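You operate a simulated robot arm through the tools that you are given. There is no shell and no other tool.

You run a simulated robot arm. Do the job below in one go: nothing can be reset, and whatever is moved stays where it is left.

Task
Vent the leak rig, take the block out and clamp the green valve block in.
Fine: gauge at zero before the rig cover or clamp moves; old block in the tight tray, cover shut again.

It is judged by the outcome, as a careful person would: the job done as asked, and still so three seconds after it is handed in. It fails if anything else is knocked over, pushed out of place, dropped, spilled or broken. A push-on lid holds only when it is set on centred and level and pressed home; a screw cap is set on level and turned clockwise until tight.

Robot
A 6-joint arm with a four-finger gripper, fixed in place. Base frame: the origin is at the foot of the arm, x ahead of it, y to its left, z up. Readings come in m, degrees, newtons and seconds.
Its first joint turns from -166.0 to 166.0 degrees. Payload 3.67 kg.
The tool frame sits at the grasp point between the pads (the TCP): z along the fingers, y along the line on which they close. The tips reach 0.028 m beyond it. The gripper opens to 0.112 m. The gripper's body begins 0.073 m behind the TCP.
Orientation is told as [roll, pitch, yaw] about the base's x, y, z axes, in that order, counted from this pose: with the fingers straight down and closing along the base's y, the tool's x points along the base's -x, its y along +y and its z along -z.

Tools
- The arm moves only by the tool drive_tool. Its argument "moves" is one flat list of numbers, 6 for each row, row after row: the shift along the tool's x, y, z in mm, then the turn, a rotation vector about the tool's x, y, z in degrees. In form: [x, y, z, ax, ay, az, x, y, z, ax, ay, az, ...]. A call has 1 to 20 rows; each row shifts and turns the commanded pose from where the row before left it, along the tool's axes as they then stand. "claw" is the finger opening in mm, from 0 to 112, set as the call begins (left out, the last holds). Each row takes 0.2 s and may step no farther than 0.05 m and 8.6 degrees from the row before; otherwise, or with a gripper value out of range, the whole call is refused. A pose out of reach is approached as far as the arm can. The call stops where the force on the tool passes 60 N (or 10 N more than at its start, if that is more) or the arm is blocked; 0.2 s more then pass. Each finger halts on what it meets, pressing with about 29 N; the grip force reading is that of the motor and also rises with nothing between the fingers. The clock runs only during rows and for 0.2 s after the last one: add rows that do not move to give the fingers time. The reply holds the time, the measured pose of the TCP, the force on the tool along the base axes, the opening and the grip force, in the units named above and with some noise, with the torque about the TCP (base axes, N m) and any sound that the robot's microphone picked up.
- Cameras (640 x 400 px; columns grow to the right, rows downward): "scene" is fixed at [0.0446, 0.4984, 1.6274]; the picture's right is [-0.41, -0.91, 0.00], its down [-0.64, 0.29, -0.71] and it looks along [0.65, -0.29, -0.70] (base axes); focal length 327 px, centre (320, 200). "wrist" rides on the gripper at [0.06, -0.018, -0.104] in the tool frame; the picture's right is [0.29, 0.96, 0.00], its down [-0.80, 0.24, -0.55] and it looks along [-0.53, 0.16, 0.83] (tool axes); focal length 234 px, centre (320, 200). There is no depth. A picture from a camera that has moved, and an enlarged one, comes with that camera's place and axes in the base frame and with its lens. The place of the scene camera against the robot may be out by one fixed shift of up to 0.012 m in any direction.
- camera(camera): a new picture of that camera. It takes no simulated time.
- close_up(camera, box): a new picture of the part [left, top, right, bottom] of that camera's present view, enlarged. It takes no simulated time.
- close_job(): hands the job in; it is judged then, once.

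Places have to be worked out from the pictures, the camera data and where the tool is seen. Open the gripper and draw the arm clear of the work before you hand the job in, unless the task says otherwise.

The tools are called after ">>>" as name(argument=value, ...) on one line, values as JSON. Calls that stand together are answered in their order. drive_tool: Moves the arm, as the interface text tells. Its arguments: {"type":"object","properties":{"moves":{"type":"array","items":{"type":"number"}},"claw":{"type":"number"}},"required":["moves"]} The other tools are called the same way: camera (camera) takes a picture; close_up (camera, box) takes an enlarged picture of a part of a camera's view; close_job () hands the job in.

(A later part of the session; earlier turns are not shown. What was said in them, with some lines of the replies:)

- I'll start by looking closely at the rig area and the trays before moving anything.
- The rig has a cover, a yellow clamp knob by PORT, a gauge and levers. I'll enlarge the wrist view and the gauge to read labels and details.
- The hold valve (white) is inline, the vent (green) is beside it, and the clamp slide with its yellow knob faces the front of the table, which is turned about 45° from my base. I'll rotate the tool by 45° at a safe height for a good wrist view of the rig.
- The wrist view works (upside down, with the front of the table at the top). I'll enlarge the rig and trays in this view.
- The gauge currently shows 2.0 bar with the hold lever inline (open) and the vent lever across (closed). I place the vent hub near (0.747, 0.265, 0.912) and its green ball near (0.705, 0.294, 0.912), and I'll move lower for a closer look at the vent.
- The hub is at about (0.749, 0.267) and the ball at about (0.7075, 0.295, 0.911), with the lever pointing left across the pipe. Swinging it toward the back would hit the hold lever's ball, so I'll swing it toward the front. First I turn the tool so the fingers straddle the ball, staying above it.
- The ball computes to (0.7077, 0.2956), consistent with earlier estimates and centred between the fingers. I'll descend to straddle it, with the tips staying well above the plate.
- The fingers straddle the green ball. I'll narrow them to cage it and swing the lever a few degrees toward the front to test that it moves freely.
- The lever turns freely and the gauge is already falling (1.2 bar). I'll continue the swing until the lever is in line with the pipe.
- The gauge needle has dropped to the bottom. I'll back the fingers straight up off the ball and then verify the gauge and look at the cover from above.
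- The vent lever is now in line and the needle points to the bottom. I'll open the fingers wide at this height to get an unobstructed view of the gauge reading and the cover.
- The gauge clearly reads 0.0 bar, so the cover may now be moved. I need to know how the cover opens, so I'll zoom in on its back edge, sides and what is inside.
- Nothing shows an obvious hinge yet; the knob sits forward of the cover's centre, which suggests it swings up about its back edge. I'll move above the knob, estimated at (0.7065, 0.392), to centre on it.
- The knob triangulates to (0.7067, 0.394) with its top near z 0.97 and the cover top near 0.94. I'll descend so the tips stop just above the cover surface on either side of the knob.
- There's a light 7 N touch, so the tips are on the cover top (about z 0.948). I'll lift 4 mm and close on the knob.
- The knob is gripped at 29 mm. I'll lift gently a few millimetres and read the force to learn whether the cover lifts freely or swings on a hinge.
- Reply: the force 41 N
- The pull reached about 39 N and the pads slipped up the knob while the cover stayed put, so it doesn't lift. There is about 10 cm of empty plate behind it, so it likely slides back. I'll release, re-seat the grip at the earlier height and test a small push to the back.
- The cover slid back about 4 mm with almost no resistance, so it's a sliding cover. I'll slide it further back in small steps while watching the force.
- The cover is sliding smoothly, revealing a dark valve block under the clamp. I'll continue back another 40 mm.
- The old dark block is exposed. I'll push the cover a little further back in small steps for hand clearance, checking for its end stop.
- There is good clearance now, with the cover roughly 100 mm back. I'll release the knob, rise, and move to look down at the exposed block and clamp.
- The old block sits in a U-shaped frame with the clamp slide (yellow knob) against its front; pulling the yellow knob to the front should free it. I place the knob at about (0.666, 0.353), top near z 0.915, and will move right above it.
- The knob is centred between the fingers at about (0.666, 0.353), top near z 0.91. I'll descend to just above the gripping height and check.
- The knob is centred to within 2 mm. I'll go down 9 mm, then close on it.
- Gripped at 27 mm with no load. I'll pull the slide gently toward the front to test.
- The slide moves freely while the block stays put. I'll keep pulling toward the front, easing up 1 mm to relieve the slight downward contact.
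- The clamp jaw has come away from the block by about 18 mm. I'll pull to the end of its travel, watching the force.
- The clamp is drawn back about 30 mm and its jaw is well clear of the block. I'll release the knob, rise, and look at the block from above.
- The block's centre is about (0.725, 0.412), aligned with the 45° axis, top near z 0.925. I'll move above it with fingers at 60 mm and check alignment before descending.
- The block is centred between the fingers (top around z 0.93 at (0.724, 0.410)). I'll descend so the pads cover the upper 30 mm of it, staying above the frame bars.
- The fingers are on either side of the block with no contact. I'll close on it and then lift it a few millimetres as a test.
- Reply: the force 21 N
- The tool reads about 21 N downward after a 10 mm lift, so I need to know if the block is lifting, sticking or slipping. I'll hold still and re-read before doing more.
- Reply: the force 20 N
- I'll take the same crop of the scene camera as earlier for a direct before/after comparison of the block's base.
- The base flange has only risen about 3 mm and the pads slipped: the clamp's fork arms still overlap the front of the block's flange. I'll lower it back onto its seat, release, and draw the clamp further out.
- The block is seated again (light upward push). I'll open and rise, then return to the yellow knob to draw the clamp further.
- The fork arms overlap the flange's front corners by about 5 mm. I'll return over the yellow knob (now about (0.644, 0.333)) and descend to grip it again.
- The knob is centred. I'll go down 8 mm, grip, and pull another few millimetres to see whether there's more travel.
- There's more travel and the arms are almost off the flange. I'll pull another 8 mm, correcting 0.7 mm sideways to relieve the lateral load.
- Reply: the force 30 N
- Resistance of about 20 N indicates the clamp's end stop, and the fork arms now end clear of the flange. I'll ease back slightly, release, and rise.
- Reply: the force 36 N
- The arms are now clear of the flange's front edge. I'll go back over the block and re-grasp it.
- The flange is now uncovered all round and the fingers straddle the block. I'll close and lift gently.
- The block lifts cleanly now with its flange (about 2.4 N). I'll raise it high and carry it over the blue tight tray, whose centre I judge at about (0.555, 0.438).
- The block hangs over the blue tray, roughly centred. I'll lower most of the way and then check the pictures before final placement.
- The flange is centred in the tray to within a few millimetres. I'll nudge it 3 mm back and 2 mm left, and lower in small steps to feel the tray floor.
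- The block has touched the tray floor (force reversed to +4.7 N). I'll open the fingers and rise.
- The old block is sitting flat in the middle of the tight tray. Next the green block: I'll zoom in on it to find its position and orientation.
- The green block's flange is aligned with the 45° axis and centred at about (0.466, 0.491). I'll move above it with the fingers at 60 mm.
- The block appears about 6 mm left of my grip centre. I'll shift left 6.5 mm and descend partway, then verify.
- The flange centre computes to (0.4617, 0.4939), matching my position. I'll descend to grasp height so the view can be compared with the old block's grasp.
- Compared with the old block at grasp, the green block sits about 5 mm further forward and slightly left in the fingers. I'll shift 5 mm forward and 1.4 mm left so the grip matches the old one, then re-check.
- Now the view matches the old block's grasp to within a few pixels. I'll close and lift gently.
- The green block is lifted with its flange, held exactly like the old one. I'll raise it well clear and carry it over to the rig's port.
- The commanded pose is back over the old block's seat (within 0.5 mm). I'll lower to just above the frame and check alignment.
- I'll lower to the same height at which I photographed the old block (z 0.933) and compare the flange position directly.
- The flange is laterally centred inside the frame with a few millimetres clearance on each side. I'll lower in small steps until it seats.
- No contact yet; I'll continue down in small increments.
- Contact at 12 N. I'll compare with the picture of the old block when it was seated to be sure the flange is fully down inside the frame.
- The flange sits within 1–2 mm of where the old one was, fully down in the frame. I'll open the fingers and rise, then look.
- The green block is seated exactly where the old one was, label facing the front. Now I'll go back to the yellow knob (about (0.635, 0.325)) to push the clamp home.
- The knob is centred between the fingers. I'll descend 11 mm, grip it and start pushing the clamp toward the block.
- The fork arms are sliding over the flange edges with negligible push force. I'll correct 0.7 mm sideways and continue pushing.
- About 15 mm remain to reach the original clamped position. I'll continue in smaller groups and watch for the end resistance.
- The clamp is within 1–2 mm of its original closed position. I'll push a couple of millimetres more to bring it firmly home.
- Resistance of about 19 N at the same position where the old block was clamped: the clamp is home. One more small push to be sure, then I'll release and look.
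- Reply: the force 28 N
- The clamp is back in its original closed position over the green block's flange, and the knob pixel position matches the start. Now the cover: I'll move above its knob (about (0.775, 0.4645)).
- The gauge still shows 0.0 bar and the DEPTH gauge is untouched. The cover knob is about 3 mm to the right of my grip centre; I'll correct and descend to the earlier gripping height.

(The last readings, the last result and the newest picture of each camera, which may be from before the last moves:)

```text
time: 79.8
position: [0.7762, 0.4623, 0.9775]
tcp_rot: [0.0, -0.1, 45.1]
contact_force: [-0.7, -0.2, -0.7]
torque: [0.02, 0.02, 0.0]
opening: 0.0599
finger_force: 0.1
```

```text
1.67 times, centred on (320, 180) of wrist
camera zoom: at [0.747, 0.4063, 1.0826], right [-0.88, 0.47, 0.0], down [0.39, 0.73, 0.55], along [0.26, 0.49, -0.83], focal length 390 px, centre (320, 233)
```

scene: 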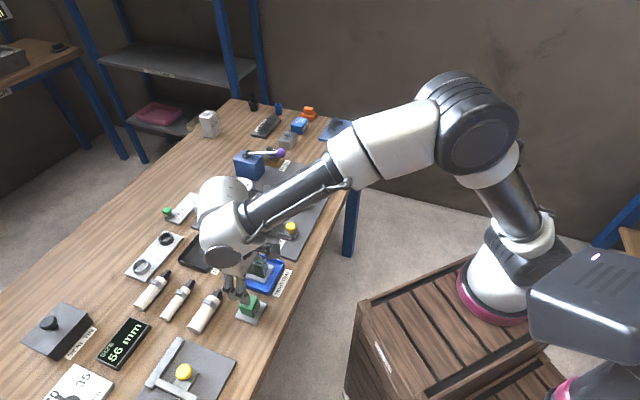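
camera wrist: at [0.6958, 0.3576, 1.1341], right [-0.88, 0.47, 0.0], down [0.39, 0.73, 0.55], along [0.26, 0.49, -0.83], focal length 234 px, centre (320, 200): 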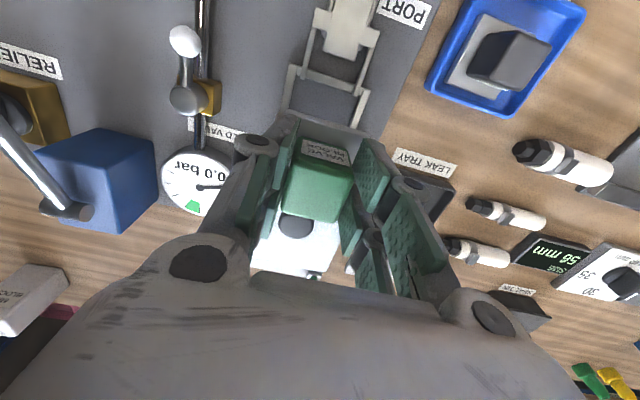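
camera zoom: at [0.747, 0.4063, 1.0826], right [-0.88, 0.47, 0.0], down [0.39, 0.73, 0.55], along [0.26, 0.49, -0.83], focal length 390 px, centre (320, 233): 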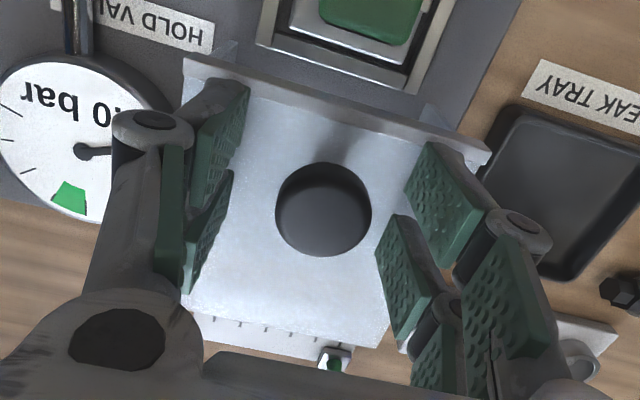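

Well centred with no contact. I'll grip the knob and slide the cover forward over the clamped block.

>>> drive_tool(moves=[0, 0, 0, 0, 0, 0, 0, 0, 0, 0, 0, 0, 0, 0, 0, 0, 0, 0], claw=24)

>>> drive_tool(moves=[4, 0, 0, 0, 0, 0, 6, 0, 0, 0, 0, 0, 8, 0, 0, 0, 0, 0, 8, 0, 0, 0, 0, 0, 8, 0, 0, 0, 0, 0], claw=24)

>>> close_up(camera="scene", box=[190, 140, 310, 260])

```text
time: 80.6
position: [0.7756, 0.4645, 0.9777]
tcp_rot: [0.1, 0.0, 45.2]
contact_force: [-11.6, 11.3, -1.5]
torque: [0.24, 0.14, 0.11]
opening: 0.0296
finger_force: 45.0
```

```text
time: 81.8
position: [0.7506, 0.4391, 0.9793]
tcp_rot: [0.1, -0.1, 45.1]
contact_force: [-28.0, 29.3, 20.1]
torque: [0.6, 0.29, 0.2]
opening: 0.0297
finger_force: 45.1
```

```text
3.33 times, centred on (250, 200) of scene
camera zoom: at [0.0446, 0.4984, 1.6274], right [-0.41, -0.91, 0.0], down [-0.64, 0.29, -0.71], along [0.65, -0.29, -0.7], focal length 1091 px, centre (553, 200)
```

zoom: 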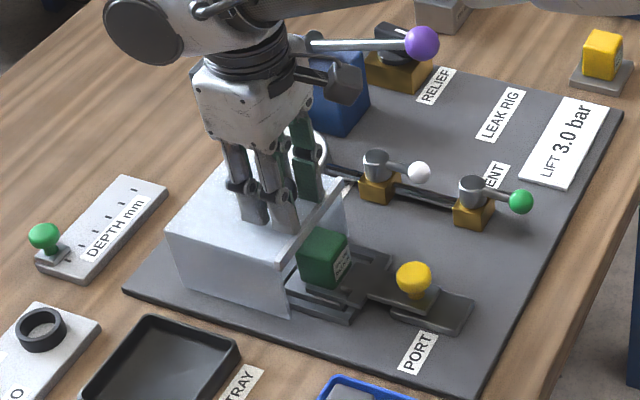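

The lateral load rose to about 40 N because my grip is ~2 mm too far right. I'll shift left 2 mm while holding, check the force, then continue.

>>> drive_tool(moves=[0, 1, 0, 0, 0, 0, 0, 1, 0, 0, 0, 0], claw=24)

```text
time: 82.4
position: [0.7515, 0.4381, 0.9789]
tcp_rot: [0.0, -0.1, 45.0]
contact_force: [-22.2, 21.9, 20.9]
torque: [0.7, -0.16, 0.14]
opening: 0.0299
finger_force: 45.4
```

There's still stress in the grip, including 21 N vertical. I'll open to let everything relax, and re-centre before continuing.

>>> drive_tool(moves=[0, 0, 0, 0, 0, 0, 0, 0, 0, 0, 0, 0, 0, 0, 0, 0, 0, 0], claw=50)

>>> close_up(camera="wrist", box=[200, 60, 440, 300])

>>> close_up(camera="scene", box=[200, 150, 300, 250])

```text
time: 83.2
position: [0.7515, 0.4397, 0.9772]
tcp_rot: [0.0, 0.1, 44.9]
contact_force: [-0.6, 1.1, 1.3]
torque: [-0.01, -0.06, 0.0]
opening: 0.0499
finger_force: 0.2
```

```text
1.67 times, centred on (320, 180) of wrist
camera zoom: at [0.722, 0.3826, 1.0808], right [-0.88, 0.47, 0.0], down [0.39, 0.73, 0.55], along [0.26, 0.49, -0.83], focal length 390 px, centre (320, 233)
```

zoom: 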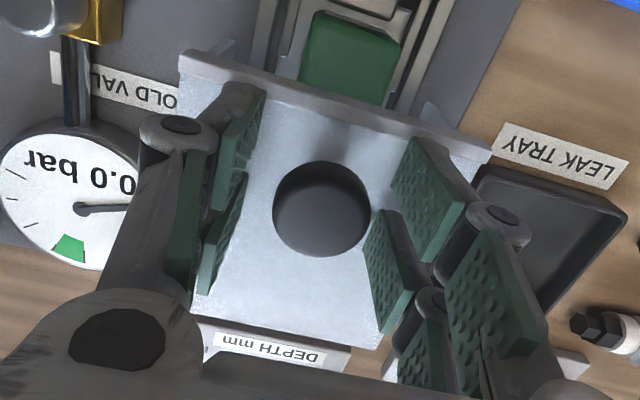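

```text
4.00 times, centred on (250, 200) of scene
camera zoom: at [0.0446, 0.4984, 1.6274], right [-0.41, -0.91, 0.0], down [-0.64, 0.29, -0.71], along [0.65, -0.29, -0.7], focal length 1310 px, centre (600, 200)
```

zoom: 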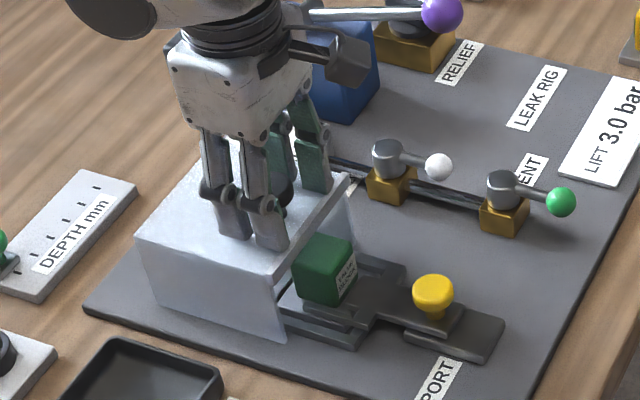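

Everything relaxed to zero and the knob is centred now. I'll raise 2 mm so the tips don't drag on the cover top, grip again and test.

>>> drive_tool(moves=[0, 0.5, -2, 0, 0, 0, 0, 0, 0, 0, 0, 0], claw=50)

>>> drive_tool(moves=[0, 0, 0, 0, 0, 0, 0, 0, 0, 0, 0, 0, 0, 0, 0, 0, 0, 0], claw=24)

>>> drive_tool(moves=[4, 0, 0, 0, 0, 0, 4, 0, 0, 0, 0, 0], claw=24)

```text
time: 83.8
position: [0.7512, 0.4393, 0.9808]
tcp_rot: [0.0, 0.0, 45.0]
contact_force: [-0.6, 0.7, 0.6]
torque: [0.04, 0.0, -0.03]
opening: 0.0498
finger_force: 0.1
```

```text
time: 84.6
position: [0.751, 0.4402, 0.9794]
tcp_rot: [0.0, 0.0, 45.0]
contact_force: [-2.4, 1.8, -0.3]
torque: [0.01, 0.02, 0.03]
opening: 0.0293
finger_force: 45.0
```

```text
time: 85.2
position: [0.7466, 0.4346, 0.9797]
tcp_rot: [0.1, 0.0, 45.0]
contact_force: [-2.5, 3.6, 3.4]
torque: [-0.1, 0.17, -0.01]
opening: 0.0292
finger_force: 44.7
```

The lateral force is now small (about 4 N). I'll continue sliding the cover forward.

>>> drive_tool(moves=[6, 0, 0, 0, 0, 0, 6, 0, 0, 0, 0, 0, 6, 0, 0, 0, 0, 0, 6, 0, 0, 0, 0, 0], claw=24)

>>> close_up(camera="scene", box=[200, 150, 300, 250])

```text
time: 86.2
position: [0.7287, 0.4174, 0.98]
tcp_rot: [0.0, -0.1, 45.0]
contact_force: [-4.4, 5.9, 11.3]
torque: [-0.02, 0.16, 0.05]
opening: 0.0291
finger_force: 44.7
```

```text
4.00 times, centred on (250, 200) of scene
camera zoom: at [0.0446, 0.4984, 1.6274], right [-0.41, -0.91, 0.0], down [-0.64, 0.29, -0.71], along [0.65, -0.29, -0.7], focal length 1310 px, centre (600, 200)
```

zoom: 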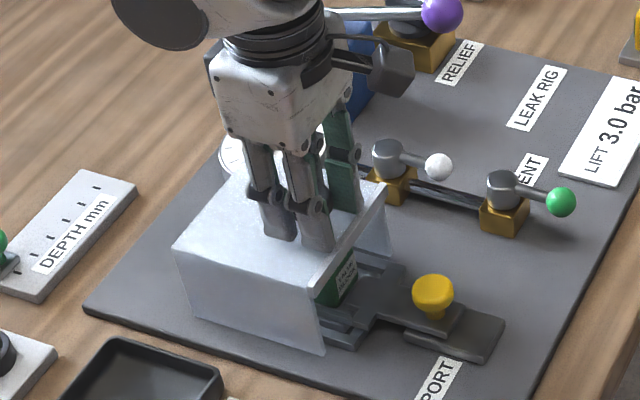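

The cover glides over the green block without touching it. About 34 mm remain; I'll continue, easing up half a millimetre.

>>> drive_tool(moves=[6, 0, -0.5, 0, 0, 0, 6, 0, 0, 0, 0, 0, 6, 0, 0, 0, 0, 0, 6, 0, 0, 0, 0, 0], claw=24)

>>> drive_tool(moves=[3, 0, 0, 0, 0, 0, 3, 0, 0, 0, 0, 0], claw=24)

>>> close_up(camera="scene", box=[200, 150, 300, 250])

```text
time: 87.2
position: [0.7101, 0.4005, 0.9797]
tcp_rot: [0.0, 0.0, 44.9]
contact_force: [-2.5, 3.1, 3.9]
torque: [-0.38, 0.5, 0.0]
opening: 0.0291
finger_force: 45.0
```

```text
time: 87.8
position: [0.7062, 0.3957, 0.9798]
tcp_rot: [0.0, 0.1, 45.1]
contact_force: [-3.4, 3.4, -4.3]
torque: [0.33, -0.24, 0.04]
opening: 0.0292
finger_force: 44.7
```

```text
4.00 times, centred on (250, 200) of scene
camera zoom: at [0.0446, 0.4984, 1.6274], right [-0.41, -0.91, 0.0], down [-0.64, 0.29, -0.71], along [0.65, -0.29, -0.7], focal length 1310 px, centre (600, 200)
```

zoom: 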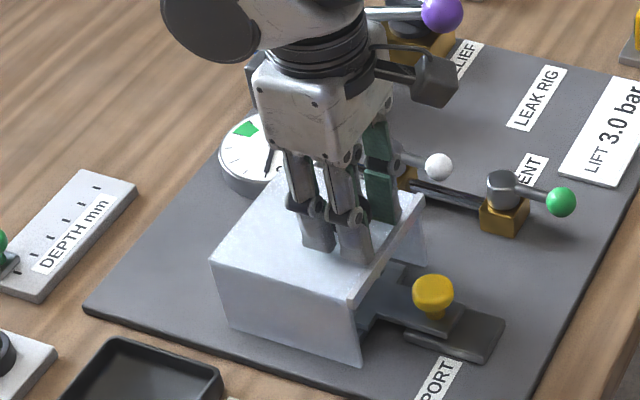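

The cover is within a couple of millimetres of its original position. I'll bring it gently to its front stop.

>>> drive_tool(moves=[1, 0, 0, 0, 0, 0, 1, 0, 0, 0, 0, 0], claw=24)

>>> drive_tool(moves=[1, 0, 0, 0, 0, 0, 1, 0, 0, 0, 0, 0], claw=24)

>>> close_up(camera="scene", box=[200, 150, 300, 250])

```text
time: 88.4
position: [0.7065, 0.3942, 0.9796]
tcp_rot: [0.1, 0.0, 45.0]
contact_force: [1.8, 8.2, -10.9]
torque: [-0.22, 0.26, 0.03]
opening: 0.0292
finger_force: 45.0
```

```text
time: 89.0
position: [0.7059, 0.3947, 0.9789]
tcp_rot: [0.0, -0.2, 45.0]
contact_force: [17.5, 24.1, -10.6]
torque: [0.23, -0.17, -0.03]
opening: 0.0291
finger_force: 45.2
```

```text
4.00 times, centred on (250, 200) of scene
camera zoom: at [0.0446, 0.4984, 1.6274], right [-0.41, -0.91, 0.0], down [-0.64, 0.29, -0.71], along [0.65, -0.29, -0.7], focal length 1310 px, centre (600, 200)
```

zoom: 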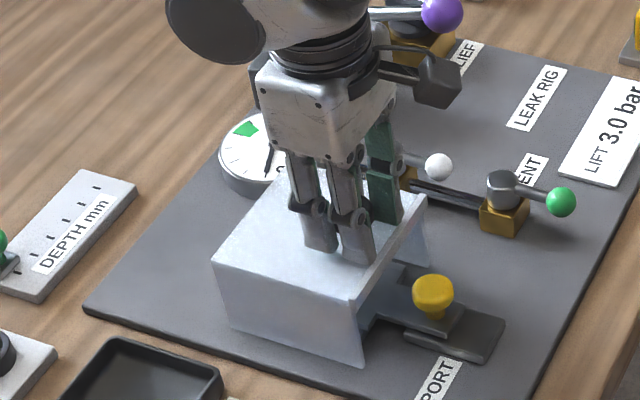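

The cover is against its front stop (29 N) and in its original place. I'll release, rise, and check everything.

>>> drive_tool(moves=[-0.8, 0, 0, 0, 0, 0, 0, 0, 0, 0, 0, 0], claw=24)

>>> drive_tool(moves=[0, 0, 0, 0, 0, 0, 0, 0, 0, 0, 0, 0, 0, 0, -30, 0, 0, 0, 0, 0, -45, 0, 0, 0, 0, 0, -45, 0, 0, 0, 40, 0, -30, 0, 0, 0, 40, 0, -20, 0, 0, 0, 30, 0, 0, 0, 0, 0], claw=60)

>>> drive_tool(moves=[0, -20, 0, 0, 0, 0, 0, -20, 0, 0, 0, 0], claw=112)

>>> camera(camera="wrist")

>>> camera(camera="scene")

```text
time: 89.6
position: [0.7045, 0.3941, 0.9792]
tcp_rot: [0.0, 0.0, 44.9]
contact_force: [16.6, 24.6, -3.3]
torque: [0.38, -0.27, 0.02]
opening: 0.0292
finger_force: 44.3
```

```text
time: 91.4
position: [0.6284, 0.3159, 1.1505]
tcp_rot: [0.0, 0.0, 45.1]
contact_force: [1.0, 0.3, -1.3]
torque: [-0.04, 0.03, -0.01]
opening: 0.06
finger_force: 0.1
```

```text
time: 92.0
position: [0.656, 0.2885, 1.152]
tcp_rot: [0.1, 0.0, 45.0]
contact_force: [0.5, 0.5, -0.5]
torque: [-0.02, 0.03, 0.01]
opening: 0.1119
finger_force: 0.2
```

```text
taken
camera wrist: at [0.6262, 0.2322, 1.2549], right [-0.88, 0.47, 0.0], down [0.39, 0.73, 0.55], along [0.26, 0.49, -0.83], focal length 234 px, centre (320, 200)
```

wrist: 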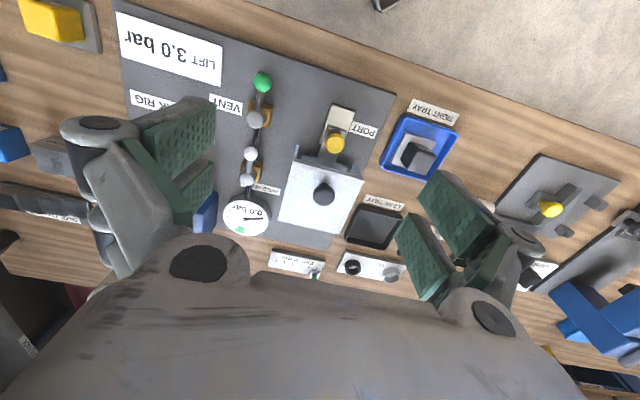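

```text
taken
```

scene: 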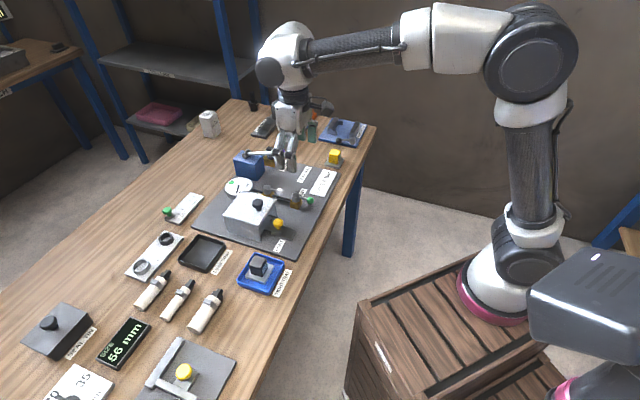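

I'll do final close checks of the rig, gauge, clamp and tray.

>>> close_up(camera="scene", box=[220, 190, 310, 260])

>>> close_up(camera="wrist", box=[210, 60, 390, 250])

>>> close_up(camera="scene", box=[210, 230, 320, 330])

```text
5.71 times, centred on (265, 225) of scene
camera zoom: at [0.0446, 0.4984, 1.6274], right [-0.41, -0.91, 0.0], down [-0.64, 0.29, -0.71], along [0.65, -0.29, -0.7], focal length 1871 px, centre (634, 57)
```

zoom: 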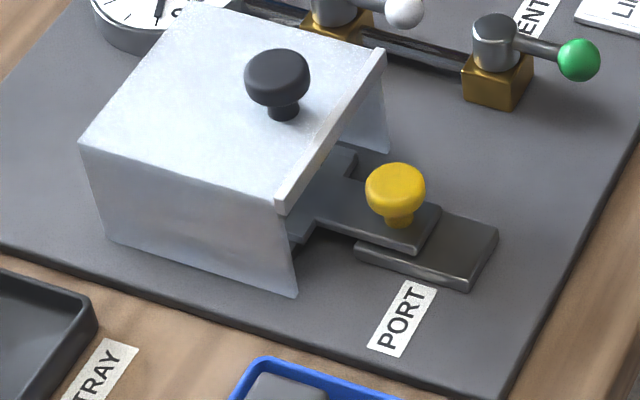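

```text
2.11 times, centred on (300, 155) of wrist
camera zoom: at [0.6262, 0.2322, 1.2549], right [-0.88, 0.47, 0.0], down [0.39, 0.73, 0.55], along [0.26, 0.49, -0.83], focal length 493 px, centre (362, 295)
```

zoom: 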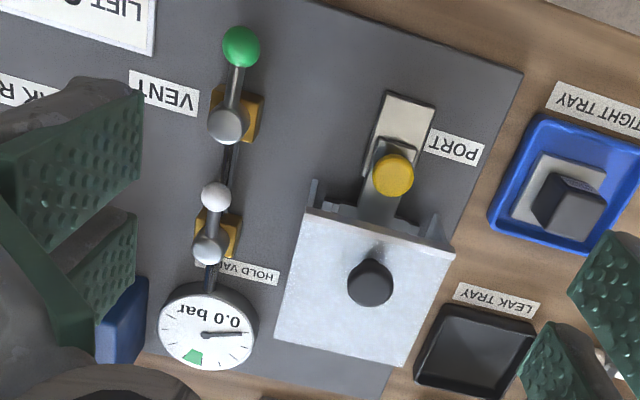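

```text
4.00 times, centred on (265, 280) of scene
camera zoom: at [0.0446, 0.4984, 1.6274], right [-0.41, -0.91, 0.0], down [-0.64, 0.29, -0.71], along [0.65, -0.29, -0.7], focal length 1310 px, centre (540, -120)
```

zoom: 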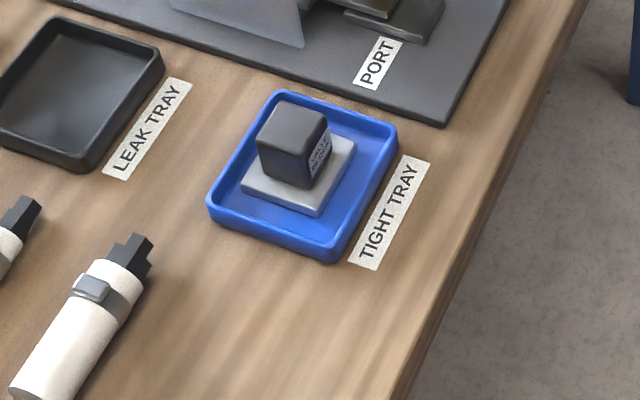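

Everything matches the intended end state: cover and clamp in their original closed positions, gauge 0.0 bar, and the old block flat in the tight tray. I'll draw the arm back and up, clear of the work.

>>> drive_tool(moves=[30, 0, -30, 0, 0, 0, 40, 0, -20, 0, 0, 0, 40, 0, 0, 0, 0, 0, 40, 0, 0, 0, 0, 0, 0, 0, 0, 0, 0, 0], claw=112)

>>> camera(camera="scene")

```text
time: 93.2
position: [0.5514, 0.1835, 1.1989]
tcp_rot: [0.1, -0.1, 45.1]
contact_force: [1.0, -0.6, -0.5]
torque: [0.0, -0.03, 0.01]
opening: 0.112
finger_force: 0.0
```

```text
taken
```

scene: 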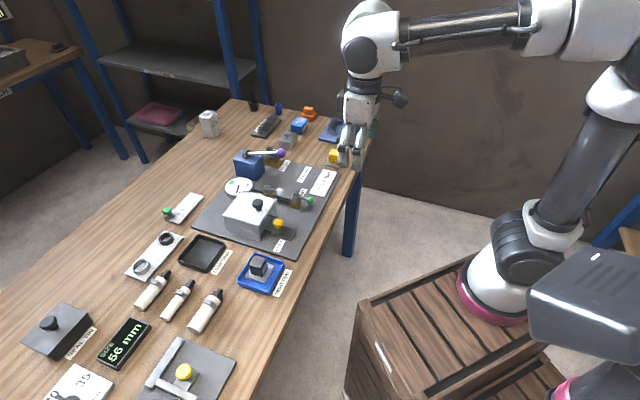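

The arm is clear, the gripper open and empty, and nothing else on the table has been disturbed. I'm handing the job in.

>>> close_job()

```text
The job is handed in.
```

The leak rig is vented, the green valve block is clamped in, and the job is handed in.

- **Venting:** I opened the vent valve and the gauge read 0.0 bar before I moved the cover or the clamp.
- **Old block:** it is sitting flat in the middle of the tight tray. On the first try the clamp was not drawn back far enough. It held the block's base, the block rose about 3 mm and my grip slipped. I set it back down, opened the clamp fully and lifted the block out.
- **Green block:** it is seated where the old one was. The clamp is pushed back to its original closed position, where I felt it stop.
- **Cover:** it slides rather than lifts. My first pull on it went upward before I found that, and it did not move. It is now shut against its front stop, in its original position.

I left the vent valve open and the gauge still reads zero. The gripper is open, the arm is clear, and the last pictures show nothing else disturbed.
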